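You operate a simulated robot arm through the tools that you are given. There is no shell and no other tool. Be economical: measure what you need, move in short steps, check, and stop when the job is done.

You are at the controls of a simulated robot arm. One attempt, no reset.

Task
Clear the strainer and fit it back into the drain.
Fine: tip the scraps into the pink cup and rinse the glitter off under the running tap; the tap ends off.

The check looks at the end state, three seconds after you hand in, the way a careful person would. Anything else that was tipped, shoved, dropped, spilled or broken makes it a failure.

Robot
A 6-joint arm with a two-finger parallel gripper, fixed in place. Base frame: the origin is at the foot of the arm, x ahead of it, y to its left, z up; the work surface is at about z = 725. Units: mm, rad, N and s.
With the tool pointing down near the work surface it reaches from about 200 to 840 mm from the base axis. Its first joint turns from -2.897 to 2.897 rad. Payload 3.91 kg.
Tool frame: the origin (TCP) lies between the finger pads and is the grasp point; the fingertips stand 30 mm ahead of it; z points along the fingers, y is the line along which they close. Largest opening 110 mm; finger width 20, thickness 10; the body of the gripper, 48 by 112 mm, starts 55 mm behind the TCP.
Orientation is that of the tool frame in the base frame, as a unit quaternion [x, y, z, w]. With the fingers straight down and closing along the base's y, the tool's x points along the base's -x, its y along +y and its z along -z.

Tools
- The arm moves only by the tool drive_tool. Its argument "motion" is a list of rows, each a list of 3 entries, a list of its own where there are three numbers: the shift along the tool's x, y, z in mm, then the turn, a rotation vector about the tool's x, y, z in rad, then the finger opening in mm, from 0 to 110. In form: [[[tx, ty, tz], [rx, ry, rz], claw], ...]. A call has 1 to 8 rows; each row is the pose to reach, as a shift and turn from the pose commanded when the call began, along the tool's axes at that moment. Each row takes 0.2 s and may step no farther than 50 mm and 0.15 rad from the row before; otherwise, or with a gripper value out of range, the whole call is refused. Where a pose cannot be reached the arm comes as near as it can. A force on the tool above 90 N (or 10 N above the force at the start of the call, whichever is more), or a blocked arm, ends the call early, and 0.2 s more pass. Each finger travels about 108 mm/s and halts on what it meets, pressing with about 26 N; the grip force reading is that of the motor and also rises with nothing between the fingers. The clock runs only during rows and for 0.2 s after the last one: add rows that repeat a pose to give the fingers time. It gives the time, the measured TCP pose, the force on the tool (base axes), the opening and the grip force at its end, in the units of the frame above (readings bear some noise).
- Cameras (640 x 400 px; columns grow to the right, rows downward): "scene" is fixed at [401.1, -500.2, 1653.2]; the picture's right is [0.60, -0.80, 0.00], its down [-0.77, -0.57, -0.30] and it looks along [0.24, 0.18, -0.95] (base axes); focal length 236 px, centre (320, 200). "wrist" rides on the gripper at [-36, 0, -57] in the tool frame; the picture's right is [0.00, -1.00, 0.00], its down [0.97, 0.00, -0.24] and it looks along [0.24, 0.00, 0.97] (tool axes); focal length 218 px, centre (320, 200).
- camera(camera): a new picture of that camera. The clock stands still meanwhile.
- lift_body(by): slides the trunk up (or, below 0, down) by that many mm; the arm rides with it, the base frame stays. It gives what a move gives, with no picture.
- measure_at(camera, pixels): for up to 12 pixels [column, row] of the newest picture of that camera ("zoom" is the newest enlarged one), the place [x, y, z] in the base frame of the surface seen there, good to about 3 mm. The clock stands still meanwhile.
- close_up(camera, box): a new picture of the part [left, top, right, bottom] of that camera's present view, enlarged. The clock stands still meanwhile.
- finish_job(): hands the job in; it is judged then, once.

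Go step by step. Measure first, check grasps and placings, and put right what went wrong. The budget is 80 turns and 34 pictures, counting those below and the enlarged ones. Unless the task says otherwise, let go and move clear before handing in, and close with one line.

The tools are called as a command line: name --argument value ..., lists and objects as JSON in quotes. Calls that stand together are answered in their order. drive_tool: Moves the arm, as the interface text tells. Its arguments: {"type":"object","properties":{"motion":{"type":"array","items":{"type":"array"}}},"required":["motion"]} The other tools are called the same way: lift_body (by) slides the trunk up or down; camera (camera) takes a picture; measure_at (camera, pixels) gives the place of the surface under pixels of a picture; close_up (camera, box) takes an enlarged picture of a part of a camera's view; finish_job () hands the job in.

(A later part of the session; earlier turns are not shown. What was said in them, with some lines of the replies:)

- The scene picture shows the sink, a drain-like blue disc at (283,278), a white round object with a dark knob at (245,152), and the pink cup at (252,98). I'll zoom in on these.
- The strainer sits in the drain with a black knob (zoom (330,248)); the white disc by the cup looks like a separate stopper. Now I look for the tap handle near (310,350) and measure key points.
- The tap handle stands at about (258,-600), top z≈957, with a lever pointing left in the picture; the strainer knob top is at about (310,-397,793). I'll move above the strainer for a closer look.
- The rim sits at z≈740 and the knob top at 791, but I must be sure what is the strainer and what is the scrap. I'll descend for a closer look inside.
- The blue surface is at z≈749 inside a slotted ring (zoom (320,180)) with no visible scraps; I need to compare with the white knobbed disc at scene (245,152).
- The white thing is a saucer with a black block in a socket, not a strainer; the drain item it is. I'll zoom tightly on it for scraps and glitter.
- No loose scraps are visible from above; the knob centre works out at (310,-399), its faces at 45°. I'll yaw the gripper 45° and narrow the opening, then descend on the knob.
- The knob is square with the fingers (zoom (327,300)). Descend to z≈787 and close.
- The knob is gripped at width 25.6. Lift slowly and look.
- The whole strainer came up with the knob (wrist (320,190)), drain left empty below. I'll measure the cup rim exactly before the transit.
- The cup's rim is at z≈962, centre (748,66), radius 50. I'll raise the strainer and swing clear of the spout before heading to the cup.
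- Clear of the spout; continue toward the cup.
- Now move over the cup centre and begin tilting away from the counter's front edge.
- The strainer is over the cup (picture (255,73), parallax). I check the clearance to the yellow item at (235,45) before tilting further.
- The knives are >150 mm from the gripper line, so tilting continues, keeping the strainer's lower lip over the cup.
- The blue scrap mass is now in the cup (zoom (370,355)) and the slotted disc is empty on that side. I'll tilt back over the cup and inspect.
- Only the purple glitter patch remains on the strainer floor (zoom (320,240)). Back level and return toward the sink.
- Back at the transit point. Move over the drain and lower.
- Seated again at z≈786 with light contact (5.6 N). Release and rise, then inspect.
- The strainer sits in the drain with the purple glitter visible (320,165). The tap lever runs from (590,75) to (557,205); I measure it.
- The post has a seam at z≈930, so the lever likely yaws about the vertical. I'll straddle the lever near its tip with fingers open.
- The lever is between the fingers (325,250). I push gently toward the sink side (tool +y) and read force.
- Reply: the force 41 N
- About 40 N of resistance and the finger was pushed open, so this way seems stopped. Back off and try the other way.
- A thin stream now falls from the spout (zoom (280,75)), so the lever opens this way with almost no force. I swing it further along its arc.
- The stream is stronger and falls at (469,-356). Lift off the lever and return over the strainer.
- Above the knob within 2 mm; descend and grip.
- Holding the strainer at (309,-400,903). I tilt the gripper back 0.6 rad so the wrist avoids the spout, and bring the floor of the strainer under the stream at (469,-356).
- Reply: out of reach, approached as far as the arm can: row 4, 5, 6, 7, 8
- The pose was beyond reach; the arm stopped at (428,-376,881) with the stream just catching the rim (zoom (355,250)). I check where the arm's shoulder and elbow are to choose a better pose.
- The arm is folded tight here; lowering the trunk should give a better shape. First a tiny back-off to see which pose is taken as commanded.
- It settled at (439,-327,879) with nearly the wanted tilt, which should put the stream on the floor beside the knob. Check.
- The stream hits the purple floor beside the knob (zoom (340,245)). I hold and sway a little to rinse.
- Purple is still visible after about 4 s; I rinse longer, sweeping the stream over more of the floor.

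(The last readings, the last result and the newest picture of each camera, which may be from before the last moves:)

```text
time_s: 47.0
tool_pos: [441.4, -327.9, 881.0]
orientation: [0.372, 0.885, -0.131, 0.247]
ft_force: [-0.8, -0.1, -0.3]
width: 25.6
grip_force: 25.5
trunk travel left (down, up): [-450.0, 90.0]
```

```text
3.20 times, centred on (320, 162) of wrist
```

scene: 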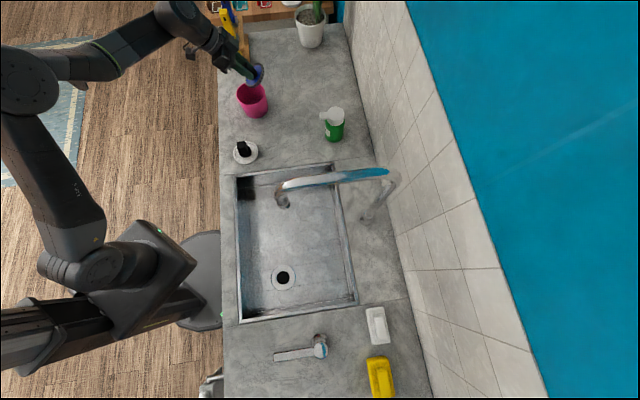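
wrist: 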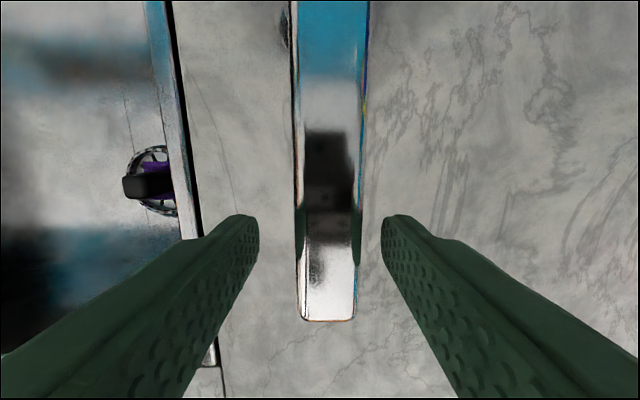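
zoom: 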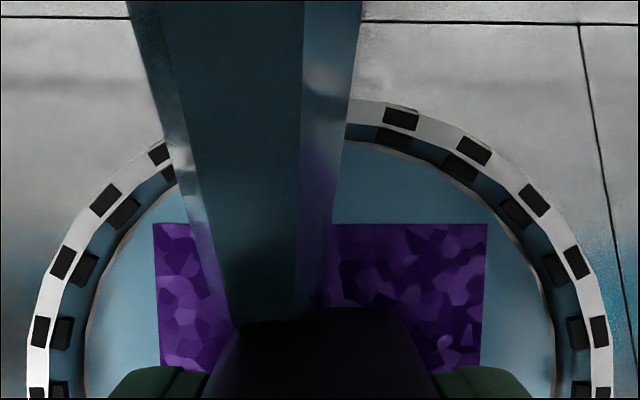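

The patch (zoom (240,290) and (410,290)) is still there, with water pooled around it. I'll centre the strainer more exactly under the stream and rinse considerably longer before spending another picture.

drive_tool --motion '[[[-5, 3, 0], [0, 0, 0], 10], [[-10, 5, 0], [0, 0, 0], 10], [[-13, 5, 0], [0, 0, 0], 10], [[-13, 5, 0], [0, 0, 0], 10], [[-13, 5, 0], [0, 0, 0], 10], [[-13, 5, 0], [0, 0, 0], 10], [[-13, 5, 0], [0, 0, 0], 10], [[-13, 5, 0], [0, 0, 0], 10]]'

drive_tool --motion '[[[0, 0, 0], [0, 0, 0], 10], [[0, 0, 0], [0, 0, 0], 10], [[0, 0, 0], [0, 0, 0], 10], [[0, 0, 0], [0, 0, 0], 10], [[0, 0, 0], [0, 0, 0], 10], [[0, 0, 0], [0, 0, 0], 10], [[0, 0, 0], [0, 0, 0], 10], [[0, 0, 0], [0, 0, 0], 10]]'

drive_tool --motion '[[[0, 0, 0], [0, 0, 0], 10], [[0, 0, 0], [0, 0, 0], 10], [[0, 0, 0], [0, 0, 0], 10], [[0, 0, 0], [0, 0, 0], 10], [[0, 0, 0], [0, 0, 0], 10], [[0, 0, 0], [0, 0, 0], 10], [[0, 0, 0], [0, 0, 0], 10], [[0, 0, 0], [0, 0, 0], 10]]'

drive_tool --motion '[[[4, 0, 0], [0, 0, 0], 10], [[8, 0, 0], [0, 0, 0], 10], [[8, -10, 0], [0, 0, 0], 10], [[8, -16, 0], [0, 0, 0], 10], [[8, -16, 0], [0, 0, 0], 10], [[8, -8, 0], [0, 0, 0], 10], [[8, 8, 0], [0, 0, 0], 10], [[8, 14, 0], [0, 0, 0], 10]]'

measure_at --camera "zoom" --pixels '[[170, 300], [440, 280], [100, 330], [420, 180], [320, 350], [400, 105], [260, 300]]'

```text
time_s: 48.8
tool_pos: [453.3, -333.3, 888.3]
orientation: [0.373, 0.885, -0.13, 0.246]
ft_force: [-0.9, 0.1, -0.7]
width: 25.5
grip_force: 26.2
trunk travel left (down, up): [-450.0, 90.0]
```

```text
time_s: 50.6
tool_pos: [452.7, -332.2, 887.6]
orientation: [0.373, 0.885, -0.13, 0.247]
ft_force: [0.1, -0.5, -0.3]
width: 25.4
grip_force: 26.9
trunk travel left (down, up): [-450.0, 90.0]
```

```text
time_s: 52.4
tool_pos: [451.6, -332.8, 888.1]
orientation: [0.373, 0.885, -0.131, 0.246]
ft_force: [-0.2, 0.0, -0.9]
width: 25.7
grip_force: 26.4
trunk travel left (down, up): [-450.0, 90.0]
```

```text
time_s: 54.2
tool_pos: [457.9, -317.5, 883.6]
orientation: [0.373, 0.885, -0.131, 0.247]
ft_force: [0.6, -0.3, -1.6]
width: 25.6
grip_force: 26.0
trunk travel left (down, up): [-450.0, 90.0]
```

```text
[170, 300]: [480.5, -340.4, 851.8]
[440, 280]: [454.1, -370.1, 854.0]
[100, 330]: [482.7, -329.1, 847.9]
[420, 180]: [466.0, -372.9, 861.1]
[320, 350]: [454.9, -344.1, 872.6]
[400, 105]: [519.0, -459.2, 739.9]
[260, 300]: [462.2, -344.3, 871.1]
```

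About 18 s of rinsing in total now; a look at the patch from the wrist.

close_up --camera "wrist" --box '[220, 100, 420, 225]'

```text
3.20 times, centred on (320, 162) of wrist
```

zoom: 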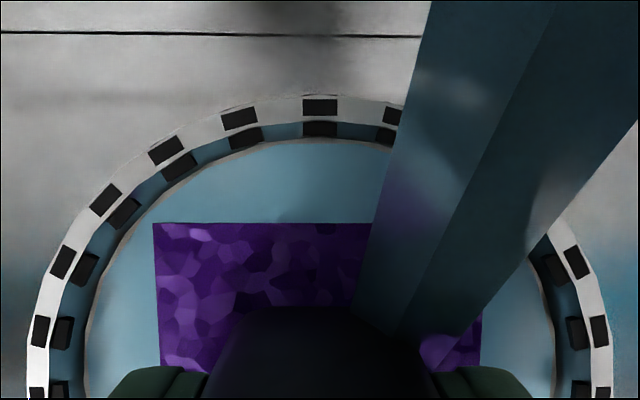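

The patch is still intact, though the strainer is wet, so the flow is probably too weak. I'll return the strainer to the drain and open the tap wider.

drive_tool --motion '[[[7.7, -41, -8.2], [0, 0, 0], 10], [[15.4, -82, -16.3], [0, 0, 0], 10], [[21.5, -115, -22.8], [-0.013, 0.14, -0.003], 10], [[26.1, -139.7, -27.7], [-0.026, 0.28, -0.006], 10], [[30.7, -164.3, -32.6], [-0.04, 0.42, -0.008], 10], [[30.7, -164.3, -32.6], [-0.053, 0.56, -0.011], 10], [[30.7, -164.3, -32.6], [-0.053, 0.56, -0.011], 10]]'

drive_tool --motion '[[[0, 0, 0], [0, 0, 0], 10]]'

```text
time_s: 55.8
tool_pos: [294.7, -377.9, 862.6]
orientation: [0.382, 0.921, 0.031, 0.069]
ft_force: [-0.1, 0.2, -0.9]
width: 25.3
grip_force: 26.6
out of reach, approached as far as the arm can: row 2, 4, 5, 6, 7
trunk travel left (down, up): [-450.0, 90.0]
```

```text
time_s: 56.2
tool_pos: [294.8, -375.9, 862.8]
orientation: [0.382, 0.921, 0.03, 0.069]
ft_force: [0.6, -0.8, -0.1]
width: 25.5
grip_force: 25.9
trunk travel left (down, up): [-450.0, 90.0]
```

The arm took a local detour but holds the strainer at (295,-376,863), slightly tilted. Lift and level it over the drain.

drive_tool --motion '[[[-15, -0.6, -19], [0.027, 0.026, 0], 10], [[-30.4, -1.3, -37.4], [0.054, 0.052, 0], 10], [[-30.4, -1.3, -37.4], [0.081, 0.079, 0], 10], [[-30.4, -1.3, -37.4], [0.108, 0.105, 0], 10], [[-30.4, -1.3, -37.4], [0.108, 0.105, 0], 10]]'

drive_tool --motion '[[[0, 0, 0], [0, 0, 0], 10]]'

```text
time_s: 57.4
tool_pos: [300.7, -386.8, 879.0]
orientation: [0.381, 0.921, 0.034, 0.075]
ft_force: [0.1, -0.2, -0.5]
width: 25.5
grip_force: 26.4
out of reach, approached as far as the arm can: row 1, 2, 3, 4, 5
trunk travel left (down, up): [-450.0, 90.0]
```

```text
time_s: 57.8
tool_pos: [301.3, -386.2, 880.6]
orientation: [0.382, 0.92, 0.034, 0.076]
ft_force: [-0.4, 0.5, -0.2]
width: 25.6
grip_force: 25.3
trunk travel left (down, up): [-450.0, 90.0]
```

Still reaching a joint limit at (301,-386,881). I try going straight up to free it.

drive_tool --motion '[[[0, 0, -30], [0, 0, 0], 10], [[0, 0, -60], [0, 0, 0], 10], [[0, 0, -90], [0, 0, 0], 10], [[0, 0, -120], [0, 0, 0], 10]]'

drive_tool --motion '[[[0, 0, 0], [0.03, 0.03, 0], 10], [[0, 0, 0], [0.06, 0.06, 0], 10], [[0, 0, 0], [0.09, 0.09, 0], 10], [[0, 0, 0], [0.12, 0.11, 0], 10]]'

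```text
time_s: 58.8
tool_pos: [277.5, -382.7, 987.7]
orientation: [0.38, 0.918, 0.046, 0.098]
ft_force: [0.0, 0.4, 0.0]
width: 25.4
grip_force: 26.0
out of reach, approached as far as the arm can: row 1, 2, 3, 4
trunk travel left (down, up): [-450.0, 90.0]
```

```text
time_s: 59.8
tool_pos: [277.9, -383.7, 987.5]
orientation: [0.381, 0.918, 0.046, 0.098]
ft_force: [1.3, 0.0, -0.2]
width: 25.4
grip_force: 26.2
out of reach, approached as far as the arm can: row 2, 3, 4
trunk travel left (down, up): [-450.0, 90.0]
```

A wrist joint is stuck at its limit after passing alignment with the forearm, so I need to unwind it in open space. First swing the arm clear of the spout, keeping its present shape.

drive_tool --motion '[[[-0.7, 40.9, -1.9], [-0.012, 0.0135, -0.083], 10], [[2.3, 81.7, -4.9], [-0.025, 0.027, -0.166], 10], [[8.5, 121.6, -8.6], [-0.037, 0.04, -0.249], 10], [[17.9, 160.4, -12.8], [-0.049, 0.054, -0.332], 10], [[30.3, 197.9, -17.7], [-0.061, 0.067, -0.415], 10], [[45.6, 233.7, -23.4], [-0.074, 0.081, -0.498], 10], [[62.5, 268.1, -29.5], [-0.086, 0.094, -0.581], 10]]'

```text
time_s: 61.4
tool_pos: [414.2, -148.8, 1045.0]
orientation: [0.095, 0.988, 0.079, 0.088]
ft_force: [0.4, 0.1, -0.6]
width: 25.6
grip_force: 26.3
out of reach, approached as far as the arm can: row 5, 6, 7
trunk travel left (down, up): [-450.0, 90.0]
```

Now at (414,-149,1045), clear of the spout. I extend outward and begin tilting the tool sideways, to go round the wrist's alignment point.

drive_tool --motion '[[[-35.6, -5.8, 1.7], [-0.076, -0.06, 0.031], 10], [[-71.2, -11.6, 3.4], [-0.152, -0.12, 0.062], 10], [[-106.9, -17.5, 5.2], [-0.228, -0.18, 0.092], 10], [[-142.5, -23.3, 6.9], [-0.304, -0.24, 0.123], 10], [[-178.1, -29.1, 8.6], [-0.38, -0.3, 0.154], 10], [[-178.1, -29.1, 8.6], [-0.38, -0.3, 0.154], 10]]'

```text
time_s: 62.8
tool_pos: [582.5, -212.8, 1056.8]
orientation: [0.163, 0.925, 0.248, 0.238]
ft_force: [-0.3, -0.2, -0.7]
width: 25.4
grip_force: 25.9
trunk travel left (down, up): [-450.0, 90.0]
```

Reached freely. Now swing the tilt round to straight outward.

drive_tool --motion '[[[-9.2, -1.1, 3.6], [0.0143, -0.1177, -0.04], 10], [[-18.4, -2.2, 7.1], [0.0287, -0.2353, -0.08], 10], [[-27.7, -3.3, 10.7], [0.043, -0.353, -0.12], 10], [[-36.9, -4.4, 14.3], [0.0573, -0.4707, -0.16], 10], [[-46.1, -5.5, 17.8], [0.0717, -0.5883, -0.2], 10], [[-55.3, -6.6, 21.4], [0.086, -0.706, -0.24], 10]]'

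drive_tool --motion '[[[0, 0, 0], [0.083, -0.045, -0.0665], 10], [[0, 0, 0], [0.166, -0.0895, -0.133], 10], [[0, 0, 0], [0.249, -0.134, -0.2], 10], [[0, 0, 0], [0.332, -0.179, -0.266], 10]]'

```text
time_s: 64.2
tool_pos: [638.3, -232.2, 1055.4]
orientation: [0.138, 0.808, 0.107, 0.562]
ft_force: [0.5, 0.1, 0.0]
width: 25.7
grip_force: 26.1
trunk travel left (down, up): [-450.0, 90.0]
```

```text
time_s: 65.2
tool_pos: [639.2, -232.8, 1056.4]
orientation: [0.13, 0.773, -0.115, 0.61]
ft_force: [-0.1, 0.0, -0.6]
width: 25.4
grip_force: 26.1
trunk travel left (down, up): [-450.0, 90.0]
```

Tilt is now purely radial (az −20°) with the arm in plane. Bring the tool back down straight through alignment.

drive_tool --motion '[[[0, 0, 0], [0, 0.15, 0], 10], [[0, 0, 0], [0, 0.3, 0], 10], [[0, 0, 0], [0, 0.45, 0], 10], [[0, 0, 0], [0, 0.6, 0], 10], [[0, 0, 0], [0, 0.75, 0], 10], [[0, 0, 0], [0, 0.9, 0], 10], [[0, 0, 0], [0, 1.05, 0], 10], [[0, 0, 0], [0, 1.2, 0], 10]]'

drive_tool --motion '[[[0, 0, 0], [0, 0.075, 0], 10], [[0, 0, 0], [0, 0.15, 0], 10], [[0, 0, 0], [0, 0.15, 0], 10]]'

```text
time_s: 67.0
tool_pos: [638.9, -232.8, 1057.0]
orientation: [0.172, 0.983, -0.021, 0.066]
ft_force: [0.5, -0.2, -0.9]
width: 25.4
grip_force: 25.7
out of reach, approached as far as the arm can: row 2, 3
trunk travel left (down, up): [-450.0, 90.0]
```

```text
time_s: 67.8
tool_pos: [638.9, -231.8, 1057.4]
orientation: [0.174, 0.985, -0.008, -0.007]
ft_force: [0.1, 0.0, 0.3]
width: 25.5
grip_force: 26.0
trunk travel left (down, up): [-450.0, 90.0]
```

Unwound: the tool is level at (639,-232,1057) with no limit reported. Return along the safe route to the drain.

drive_tool --motion '[[[42, 0, -3], [0, 0, 0], 10], [[84, 0, -7], [0, 0, 0], 10], [[127, 0, -11], [0, 0, 0], 10], [[169, 0, -15], [0, 0, 0], 10], [[212, 0, -18], [0, 0, 0], 10], [[246, -33, -23], [0, 0, 0.145], 10], [[281, -66, -28], [0, 0, 0.29], 10], [[315.5, -100, -33], [0, 0, 0.436], 10]]'

drive_tool --motion '[[[0, 0, 0], [0, 0, 0], 10]]'

```text
time_s: 69.6
tool_pos: [306.8, -218.4, 1095.9]
orientation: [0.383, 0.924, -0.01, -0.004]
ft_force: [0.3, 0.0, -0.7]
width: 25.4
grip_force: 25.5
trunk travel left (down, up): [-450.0, 90.0]
```

```text
time_s: 70.0
tool_pos: [307.5, -220.4, 1095.9]
orientation: [0.383, 0.924, -0.01, -0.005]
ft_force: [0.3, -0.6, -0.8]
width: 25.6
grip_force: 26.3
trunk travel left (down, up): [-450.0, 90.0]
```

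Level again at (307,-219,1096); a small tilt of 0.02 rad is corrected as I move over the drain.

drive_tool --motion '[[[-32, -31, 0], [-0.022, -0.002, 0], 10], [[-64, -63, 0], [-0.022, -0.002, 0], 10], [[-96, -94, 0], [-0.022, -0.002, 0], 10], [[-128, -125, 0], [-0.022, -0.002, 0], 10], [[-128, -125, 48], [-0.022, -0.002, 0], 10], [[-128, -125, 96], [-0.022, -0.002, 0], 10], [[-128, -125, 145], [-0.022, -0.002, 0], 10], [[-128, -125, 190], [-0.022, -0.002, 0], 10]]'

drive_tool --motion '[[[0, 0, 0], [0, 0, 0], 10], [[0, 0, 0], [0, 0, 0], 10]]'

```text
time_s: 71.8
tool_pos: [308.8, -399.2, 909.0]
orientation: [0.382, 0.924, 0.0, 0.0]
ft_force: [-0.7, 0.4, -0.9]
width: 25.5
grip_force: 26.2
trunk travel left (down, up): [-450.0, 90.0]
```

```text
time_s: 72.4
tool_pos: [308.3, -400.2, 908.4]
orientation: [0.381, 0.924, 0.0, 0.001]
ft_force: [-0.2, -0.8, -0.3]
width: 25.3
grip_force: 25.7
trunk travel left (down, up): [-450.0, 90.0]
```

Aligned within a millimetre. Lower it gently.

drive_tool --motion '[[[0, 1, 40], [0, 0, 0], 10], [[0, 1, 75], [0, 0, 0], 10], [[0, 1, 92], [0, 0, 0], 10], [[0, 1, 104], [0, 0, 0], 10], [[0, 1, 112], [0, 0, 0], 10], [[0, 1, 118], [0, 0, 0], 10], [[0, 1, 122], [0, 0, 0], 10]]'

```text
time_s: 74.0
tool_pos: [308.7, -399.2, 786.2]
orientation: [0.382, 0.924, -0.001, 0.001]
ft_force: [-1.8, 2.3, 16.3]
width: 25.8
grip_force: 25.7
trunk travel left (down, up): [-450.0, 90.0]
```

Seated (16 N contact). Release, rise, and return to straddle the lever at its present angle.

drive_tool --motion '[[[0, 0, 0], [0, 0, 0], 40], [[0, 0, 0], [0, 0, 0], 60], [[0, 0, -45], [0, 0, 0], 60], [[0, 0, -90], [0, 0, 0], 60], [[0, 0, -135], [0, 0, 0], 60], [[0, 0, -180], [0, 0, 0], 50], [[0, 0, -225], [0, 0, 0], 50], [[0, 0, -270], [0, 0, 0], 50]]'

drive_tool --motion '[[[-4.4, -41.4, 0], [0, 0, -0.08], 50], [[-8.7, -82.7, 0], [0, 0, -0.16], 50], [[-13.1, -124.1, 0], [0, 0, -0.24], 50], [[-17.5, -165.5, 0], [0, 0, -0.32], 50], [[-21.8, -206.8, 0], [0, 0, -0.4], 50], [[-26.2, -248.2, 0], [0, 0, -0.48], 50], [[-26.2, -248.2, 49], [0, 0, -0.48], 50], [[-26.2, -248.2, 97], [0, 0, -0.48], 50]]'

```text
time_s: 75.8
tool_pos: [307.4, -398.6, 1055.8]
orientation: [0.382, 0.924, 0.0, 0.001]
ft_force: [0.0, 0.1, 0.1]
width: 50.1
grip_force: 0.0
trunk travel left (down, up): [-450.0, 90.0]
```

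```text
time_s: 77.6
tool_pos: [152.5, -593.9, 955.9]
orientation: [0.151, 0.989, 0.0, 0.0]
ft_force: [0.0, -0.1, -0.8]
width: 50.2
grip_force: 0.0
trunk travel left (down, up): [-450.0, 90.0]
```

At the lever; swing further open, watching force.

drive_tool --motion '[[[-3.6, -13.8, 0], [0, 0, -0.14], 50], [[-9.2, -27, 0], [0, 0, -0.28], 50], [[-16.5, -39.3, 0], [0, 0, -0.42], 50], [[-25.4, -50.4, 0], [0, 0, -0.56], 50], [[-35.9, -60.2, 0], [0, 0, -0.7], 50]]'

```text
time_s: 78.8
tool_pos: [167.4, -657.9, 957.5]
orientation: [-0.197, 0.98, 0.003, 0.001]
ft_force: [-7.2, 24.6, -4.7]
width: 63.0
grip_force: 12.6
trunk travel left (down, up): [-450.0, 90.0]
```

The end stop is reached (25 N), so the tap is fully open. Back off, lift clear, and return over the strainer.

drive_tool --motion '[[[0, 12, 0], [0, 0, 0], 50], [[0, 12, 0], [0, 0, 0], 50], [[0, 12, -49], [0, 0, 0], 50], [[0, 12, -98], [0, 0, 0], 50]]'

drive_tool --motion '[[[-28.9, 22.1, 0], [0, 0, 0.1475], 60], [[-57.7, 44.2, 0], [0, 0, 0.295], 60], [[-86.6, 66.3, 0], [0, 0, 0.4425], 60], [[-115.4, 88.5, 0], [0, 0, 0.59], 60], [[-144.3, 110.6, 0], [0, 0, 0.7375], 60], [[-173.1, 132.7, 0], [0, 0, 0.885], 60], [[-202, 154.8, 0], [0, 0, 1.0325], 60], [[-230.8, 176.9, 0], [0, 0, 1.18], 60]]'

```text
time_s: 79.8
tool_pos: [161.5, -650.8, 1054.8]
orientation: [-0.198, 0.98, -0.001, 0.0]
ft_force: [0.4, -0.8, 0.8]
width: 50.2
grip_force: 0.0
trunk travel left (down, up): [-450.0, 90.0]
```

```text
time_s: 81.6
tool_pos: [308.2, -399.0, 1056.8]
orientation: [0.382, 0.924, -0.001, 0.0]
ft_force: [0.0, 0.2, -0.3]
width: 60.0
grip_force: 0.1
trunk travel left (down, up): [-450.0, 90.0]
```

Right above the knob. Descend, grip, and lift.

drive_tool --motion '[[[0, 0.5, 48], [0, 0, 0], 60], [[0, 0.5, 96], [0, 0, 0], 60], [[0, 0.5, 144], [0, 0, 0], 60], [[0, 0.5, 192], [0, 0, 0], 60], [[0, 0.5, 238], [0, 0, 0], 60], [[0, 0.5, 270], [0, 0, 0], 60], [[0, 0.5, 270], [0, 0, 0], 10], [[0, 0.5, 270], [0, 0, 0], 10]]'

drive_tool --motion '[[[0, 0, 0], [0, 0, 0], 10], [[0, 0, -15], [0, 0, 0], 10], [[0, 0, -45], [0, 0, 0], 10], [[0, 0, -85], [0, 0, 0], 10], [[0, 0, -125], [0, 0, 0], 10]]'

```text
time_s: 83.4
tool_pos: [308.0, -396.9, 785.2]
orientation: [0.382, 0.924, 0.0, 0.0]
ft_force: [0.2, 0.1, 0.8]
width: 25.5
grip_force: 26.1
trunk travel left (down, up): [-450.0, 90.0]
```

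```text
time_s: 84.6
tool_pos: [308.3, -397.7, 911.3]
orientation: [0.382, 0.924, 0.0, 0.001]
ft_force: [0.2, -0.4, -0.1]
width: 25.5
grip_force: 26.3
trunk travel left (down, up): [-450.0, 90.0]
```

Strainer in hand. This time I'll tilt sideways (away from the wrist's alignment point): first yaw by −90° in place, then tilt and move under the stream.

drive_tool --motion '[[[0, 0, 0], [0, 0, -0.14], 10], [[0, 0, 0], [0, 0, -0.28], 10], [[0, 0, 0], [0, 0, -0.42], 10], [[0, 0, 0], [0, 0, -0.56], 10], [[0, 0, 0], [0, 0, -0.7], 10], [[0, 0, 0], [0, 0, -0.84], 10], [[0, 0, 0], [0, 0, -0.98], 10], [[0, 0, 0], [0, 0, -1.12], 10]]'

drive_tool --motion '[[[0, 0, 0], [0, 0, -0.15], 10], [[0, 0, 0], [0, 0, -0.3], 10], [[0, 0, 0], [0, 0, -0.45], 10]]'

drive_tool --motion '[[[0, 0, 0], [0, -0.125, 0], 10], [[0, 0, 0], [0, -0.25, 0], 10], [[0, 0, 0], [0, -0.375, 0], 10], [[0, 0, 0], [0, -0.5, 0], 10]]'

```text
time_s: 86.4
tool_pos: [308.5, -398.6, 911.0]
orientation: [-0.169, 0.986, 0.0, 0.001]
ft_force: [0.5, 0.5, -0.3]
width: 25.5
grip_force: 26.4
trunk travel left (down, up): [-450.0, 90.0]
```

```text
time_s: 87.2
tool_pos: [308.1, -398.9, 911.3]
orientation: [-0.384, 0.923, 0.0, 0.0]
ft_force: [0.1, 1.1, -1.1]
width: 25.5
grip_force: 25.8
trunk travel left (down, up): [-450.0, 90.0]
```

```text
time_s: 88.2
tool_pos: [308.1, -399.0, 911.7]
orientation: [-0.371, 0.895, 0.094, 0.23]
ft_force: [-0.9, -0.7, -0.2]
width: 25.6
grip_force: 26.2
trunk travel left (down, up): [-450.0, 90.0]
```

Tilted without trouble. Move the strainer under the stream and hold.

drive_tool --motion '[[[-20, -21, 19.7], [0, 0, 0], 10], [[-40, -41.6, 39.4], [0, 0, 0], 10], [[-60, -62.4, 59], [0, 0, 0], 10], [[-79.3, -83.2, 78.7], [0, 0, 0], 10], [[-79.3, -83.2, 78.7], [0, 0, 0], 10], [[-79.3, -83.2, 78.7], [0, 0, 0], 10], [[-79.3, -83.2, 78.7], [0, 0, 0], 10], [[-79.3, -83.2, 78.7], [0, 0, 0], 10]]'

drive_tool --motion '[[[0, 6, 0], [0, 0, 0], 10], [[0, 12, 0], [0, 0, 0], 10], [[0, 16, 0], [0, 0, 0], 10], [[0, 8, 0], [0, 0, 0], 10], [[0, 0, 0], [0, 0, 0], 10], [[0, -8, 0], [0, 0, 0], 10], [[0, -16, 0], [0, 0, 0], 10], [[0, 0, 0], [0, 0, 0], 10]]'

drive_tool --motion '[[[0, 0, 0], [0, 0, 0], 10], [[0, 0, 0], [0, 0, 0], 10], [[0, 0, 0], [0, 0, 0], 10], [[0, 0, 0], [0, 0, 0], 10], [[0, 0, 0], [0, 0, 0], 10], [[0, 0, 0], [0, 0, 0], 10], [[0, 0, 0], [0, 0, 0], 10], [[0, 0, 0], [0, 0, 0], 10]]'

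drive_tool --motion '[[[-6, 0, 0], [0, 0, 0], 10], [[-12, 0, 0], [0, 0, 0], 10], [[-12, 0, 0], [0, 0, 0], 10], [[-12, 0, 0], [0, 0, 0], 10], [[-12, 0, 0], [0, 0, 0], 10], [[-12, 0, 0], [0, 0, 0], 10], [[-6, 0, 0], [0, 0, 0], 10], [[0, 0, 0], [0, 0, 0], 10]]'

```text
time_s: 90.0
tool_pos: [442.4, -380.9, 879.4]
orientation: [-0.371, 0.895, 0.094, 0.229]
ft_force: [-0.1, 0.3, -1.1]
width: 25.5
grip_force: 26.1
trunk travel left (down, up): [-450.0, 90.0]
```

```text
time_s: 91.8
tool_pos: [442.9, -381.6, 880.7]
orientation: [-0.371, 0.895, 0.094, 0.23]
ft_force: [0.3, 0.0, -0.9]
width: 25.5
grip_force: 26.3
trunk travel left (down, up): [-450.0, 90.0]
```

```text
time_s: 93.6
tool_pos: [442.7, -382.2, 880.5]
orientation: [-0.371, 0.895, 0.094, 0.229]
ft_force: [-0.8, 0.5, -0.7]
width: 25.3
grip_force: 25.5
trunk travel left (down, up): [-450.0, 90.0]
```

```text
time_s: 95.4
tool_pos: [442.6, -380.4, 879.5]
orientation: [-0.37, 0.896, 0.094, 0.228]
ft_force: [0.4, 0.4, -0.7]
width: 25.3
grip_force: 25.8
trunk travel left (down, up): [-450.0, 90.0]
```

I also vary the tilt (0.8 then 0.3 rad) under the full stream to rinse every part.

drive_tool --motion '[[[3, 0, -2], [0, -0.15, 0], 10], [[6, 0, -3], [0, -0.3, 0], 10], [[6, 0, -3], [0, -0.3, 0], 10], [[6, 8, -3], [0, -0.3, 0], 10], [[6, -8, -3], [0, -0.3, 0], 10], [[6, 0, -3], [0, -0.3, 0], 10], [[3, 0, -2], [0, -0.15, 0], 10], [[0, 0, 0], [0, 0, 0], 10]]'

drive_tool --motion '[[[-3, 0, 2], [0, 0.1, 0], 10], [[-6, 0, 3], [0, 0.2, 0], 10], [[-6, 0, 3], [0, 0.2, 0], 10], [[-6, 8, 3], [0, 0.2, 0], 10], [[-6, -8, 3], [0, 0.2, 0], 10], [[-6, 0, 3], [0, 0.2, 0], 10], [[-6, 0, 3], [0, 0.2, 0], 10], [[-6, 0, 3], [0, 0.2, 0], 10]]'

drive_tool --motion '[[[0, 0, 0], [0, 0, 0], 10], [[0, 0, 0], [0, 0, 0], 10], [[0, 0, 0], [0, 0, 0], 10], [[0, 0, 0], [0, 0, 0], 10], [[0, 0, 0], [0, 0, 0], 10], [[0, 0, 0], [0, 0, 0], 10], [[6, 0, -3], [0, -0.1, 0], 10], [[6, 0, -3], [0, -0.2, 0], 10]]'

close_up --camera "wrist" --box '[180, 80, 460, 255]'

```text
time_s: 97.2
tool_pos: [442.9, -380.6, 879.9]
orientation: [-0.372, 0.895, 0.094, 0.228]
ft_force: [0.1, 0.0, -0.8]
width: 25.5
grip_force: 26.0
trunk travel left (down, up): [-450.0, 90.0]
```

```text
time_s: 99.0
tool_pos: [448.7, -374.9, 879.5]
orientation: [-0.378, 0.913, 0.057, 0.139]
ft_force: [0.9, 0.3, -0.6]
width: 25.5
grip_force: 25.7
trunk travel left (down, up): [-450.0, 90.0]
```

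```text
time_s: 100.8
tool_pos: [443.4, -381.7, 881.7]
orientation: [-0.371, 0.895, 0.094, 0.23]
ft_force: [0.4, -0.2, -0.6]
width: 25.7
grip_force: 26.1
trunk travel left (down, up): [-450.0, 90.0]
```

```text
2.29 times, centred on (320, 168) of wrist
```

zoom: 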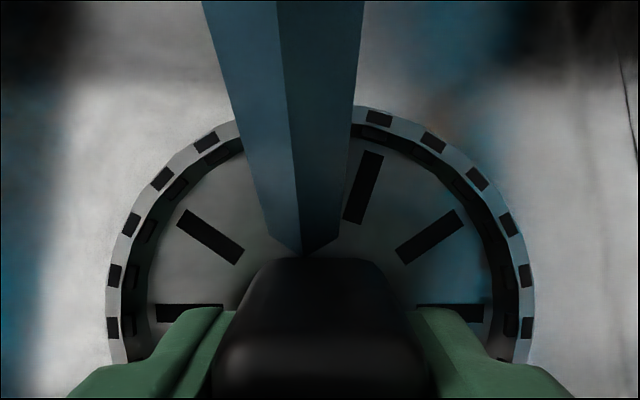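

The glitter is gone (zoom: clean grey floor and slots). Retrace: away from the stream, level, yaw back.

drive_tool --motion '[[[20, 21, -19.7], [0, 0, 0], 10], [[40, 41.6, -39.4], [0, 0, 0], 10], [[60, 62.4, -59], [0, 0, 0], 10], [[79.3, 83.2, -78.7], [0, 0, 0], 10], [[79.3, 83.2, -78.7], [0, 0.125, 0], 10], [[79.3, 83.2, -78.7], [0, 0.25, 0], 10], [[79.3, 83.2, -78.7], [0, 0.375, 0], 10], [[79.3, 83.2, -78.7], [0, 0.5, 0], 10]]'

drive_tool --motion '[[[0, 0, 0], [0, 0, 0.14], 10], [[0, 0, 0], [0, 0, 0.28], 10], [[0, 0, 0], [0, 0, 0.42], 10], [[0, 0, 0], [0, 0, 0.56], 10], [[0, 0, 0], [0, 0, 0.7], 10], [[0, 0, 0], [0, 0, 0.84], 10], [[0, 0, 0], [0, 0, 0.98], 10], [[0, 0, 0], [0, 0, 1.12], 10]]'

drive_tool --motion '[[[0, 0, 0], [0, 0, 0.15], 10], [[0, 0, 0], [0, 0, 0.3], 10], [[0, 0, 0], [0, 0, 0.45], 10], [[0, 0, 0], [0, 0, 0.45], 10]]'

drive_tool --motion '[[[0, 0, 0], [0, 0, 0], 10]]'

```text
time_s: 102.6
tool_pos: [307.8, -397.9, 913.0]
orientation: [-0.382, 0.924, -0.001, -0.001]
ft_force: [-0.8, 0.3, -0.3]
width: 25.5
grip_force: 25.9
trunk travel left (down, up): [-450.0, 90.0]
```

```text
time_s: 104.4
tool_pos: [309.0, -397.8, 912.6]
orientation: [0.168, 0.986, 0.0, 0.001]
ft_force: [0.3, -0.7, -1.3]
width: 25.5
grip_force: 26.5
trunk travel left (down, up): [-450.0, 90.0]
```

```text
time_s: 105.4
tool_pos: [307.3, -397.8, 912.2]
orientation: [0.383, 0.924, -0.001, 0.001]
ft_force: [0.0, -0.2, -0.6]
width: 25.5
grip_force: 26.3
trunk travel left (down, up): [-450.0, 90.0]
```

```text
time_s: 105.8
tool_pos: [308.6, -398.0, 912.5]
orientation: [0.382, 0.924, 0.0, 0.001]
ft_force: [-0.1, -1.0, -0.6]
width: 25.3
grip_force: 26.6
trunk travel left (down, up): [-450.0, 90.0]
```

Aligned as at pickup. Lower into the drain.

drive_tool --motion '[[[0, 0, 40], [0, 0, 0], 10], [[0, 0, 75], [0, 0, 0], 10], [[0, 0, 95], [0, 0, 0], 10], [[0, 0, 108], [0, 0, 0], 10], [[0, 0, 117], [0, 0, 0], 10], [[0, 0, 123], [0, 0, 0], 10], [[0, 0, 126.5], [0, 0, 0], 10]]'

```text
time_s: 107.4
tool_pos: [309.0, -398.3, 786.0]
orientation: [0.382, 0.924, 0.0, 0.001]
ft_force: [0.7, 0.0, -1.2]
width: 25.4
grip_force: 26.2
trunk travel left (down, up): [-450.0, 90.0]
```

No contact yet; feel down another 2 mm.

drive_tool --motion '[[[0, 0, 1], [0, 0, 0], 10], [[0, 0, 2], [0, 0, 0], 10], [[0, 0, 2], [0, 0, 0], 10]]'

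```text
time_s: 108.2
tool_pos: [307.8, -398.8, 784.6]
orientation: [0.382, 0.924, -0.001, 0.002]
ft_force: [-1.1, 0.2, 8.9]
width: 25.4
grip_force: 26.0
trunk travel left (down, up): [-450.0, 90.0]
```

Seated with 9 N contact at z≈785. Release, rise, and return to the straddle pose over the opened lever.

drive_tool --motion '[[[0, 0, 0], [0, 0, 0], 40], [[0, 0, 0], [0, 0, 0], 60], [[0, 0, -45], [0, 0, 0], 60], [[0, 0, -90], [0, 0, 0], 60], [[0, 0, -135], [0, 0, 0], 60], [[0, 0, -180], [0, 0, 0], 50], [[0, 0, -225], [0, 0, 0], 50], [[0, 0, -271], [0, 0, 0], 50]]'

drive_tool --motion '[[[-9.3, -35.3, 0], [0, 0, -0.1475], 50], [[-18.6, -70.5, 0], [0, 0, -0.295], 50], [[-27.8, -105.8, 0], [0, 0, -0.4425], 50], [[-37.1, -141, 0], [0, 0, -0.59], 50], [[-46.4, -176.3, 0], [0, 0, -0.7375], 50], [[-55.7, -211.6, 0], [0, 0, -0.885], 50], [[-64.9, -246.8, 0], [0, 0, -1.0325], 50], [[-74.2, -282.1, 0], [0, 0, -1.18], 50]]'

drive_tool --motion '[[[0, 0, 30], [0, 0, 0], 50], [[0, 0, 65], [0, 0, 0], 50], [[0, 0, 98], [0, 0, 0], 50]]'

```text
time_s: 110.0
tool_pos: [307.1, -398.2, 1056.5]
orientation: [0.382, 0.924, 0.0, 0.001]
ft_force: [0.1, -0.1, 0.8]
width: 50.1
grip_force: 0.0
trunk travel left (down, up): [-450.0, 90.0]
```

```text
time_s: 111.8
tool_pos: [159.7, -652.0, 1054.5]
orientation: [-0.197, 0.98, 0.0, 0.002]
ft_force: [-0.2, -0.6, -0.5]
width: 50.1
grip_force: 0.0
trunk travel left (down, up): [-450.0, 90.0]
```

```text
time_s: 112.6
tool_pos: [160.5, -649.1, 955.8]
orientation: [-0.197, 0.98, 0.0, 0.001]
ft_force: [0.8, -0.3, -0.1]
width: 50.1
grip_force: 0.1
trunk travel left (down, up): [-450.0, 90.0]
```

Lever straddled. Swing it back toward closed along the arc.

drive_tool --motion '[[[-0.3, 14.5, 0], [0, 0, 0.14], 50], [[-2.6, 28.8, 0], [0, 0, 0.28], 50], [[-7, 42.7, 0], [0, 0, 0.42], 50], [[-13.2, 55.8, 0], [0, 0, 0.56], 50], [[-21.1, 67.9, 0], [0, 0, 0.7], 50], [[-30.7, 78.8, 0], [0, 0, 0.84], 50], [[-41.7, 88.3, 0], [0, 0, 0.98], 50], [[-54, 96.1, 0], [0, 0, 1.12], 50]]'

```text
time_s: 114.4
tool_pos: [174.1, -540.4, 956.6]
orientation: [0.356, 0.935, 0.0, 0.0]
ft_force: [0.7, -0.4, 0.4]
width: 50.3
grip_force: 0.0
trunk travel left (down, up): [-450.0, 90.0]
```

Continue to the closed stop.

drive_tool --motion '[[[0, 10.4, 0], [0, 0, 0.1], 50], [[-0.8, 18.6, 0], [0, 0, 0.18], 50], [[-1.8, 24.8, 0], [0, 0, 0.24], 50], [[-1.8, 24.8, 0], [0, 0, 0.24], 50]]'

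```text
time_s: 115.4
tool_pos: [190.8, -526.5, 957.0]
orientation: [0.464, 0.886, -0.001, 0.001]
ft_force: [-17.2, -31.9, 4.5]
width: 66.3
grip_force: 16.4
trunk travel left (down, up): [-450.0, 90.0]
```

Closed stop felt (36 N, same place as at first). Back off to centre, lift clear vertically.

drive_tool --motion '[[[0, -10, 0], [0, 0, 0], 50], [[0, -19, 0], [0, 0, 0], 50], [[0, -19, 0], [0, 0, 0], 50], [[0, -19, -45], [0, 0, 0], 50], [[0, -19, -90], [0, 0, 0], 50], [[0, -19, -135], [0, 0, 0], 50], [[0, -19, -180], [0, 0, 0], 50]]'

```text
time_s: 117.0
tool_pos: [174.6, -532.2, 1136.8]
orientation: [0.463, 0.886, 0.0, 0.0]
ft_force: [-0.7, -0.2, -0.4]
width: 50.2
grip_force: 0.1
trunk travel left (down, up): [-450.0, 90.0]
```

The tool is clear, the tap lever is back at its closed stop, and the strainer is seated in the drain. Handing in.

finish_job

```text
The job is handed in.
```

I tipped the scraps into the pink cup, rinsed the glitter off the strainer, refitted it in the drain and closed the tap, but I had no pictures left to see the last two steps. I judged the refit by light contact force at its original height. I judged the tap closed by its lever meeting the same stop it started from.
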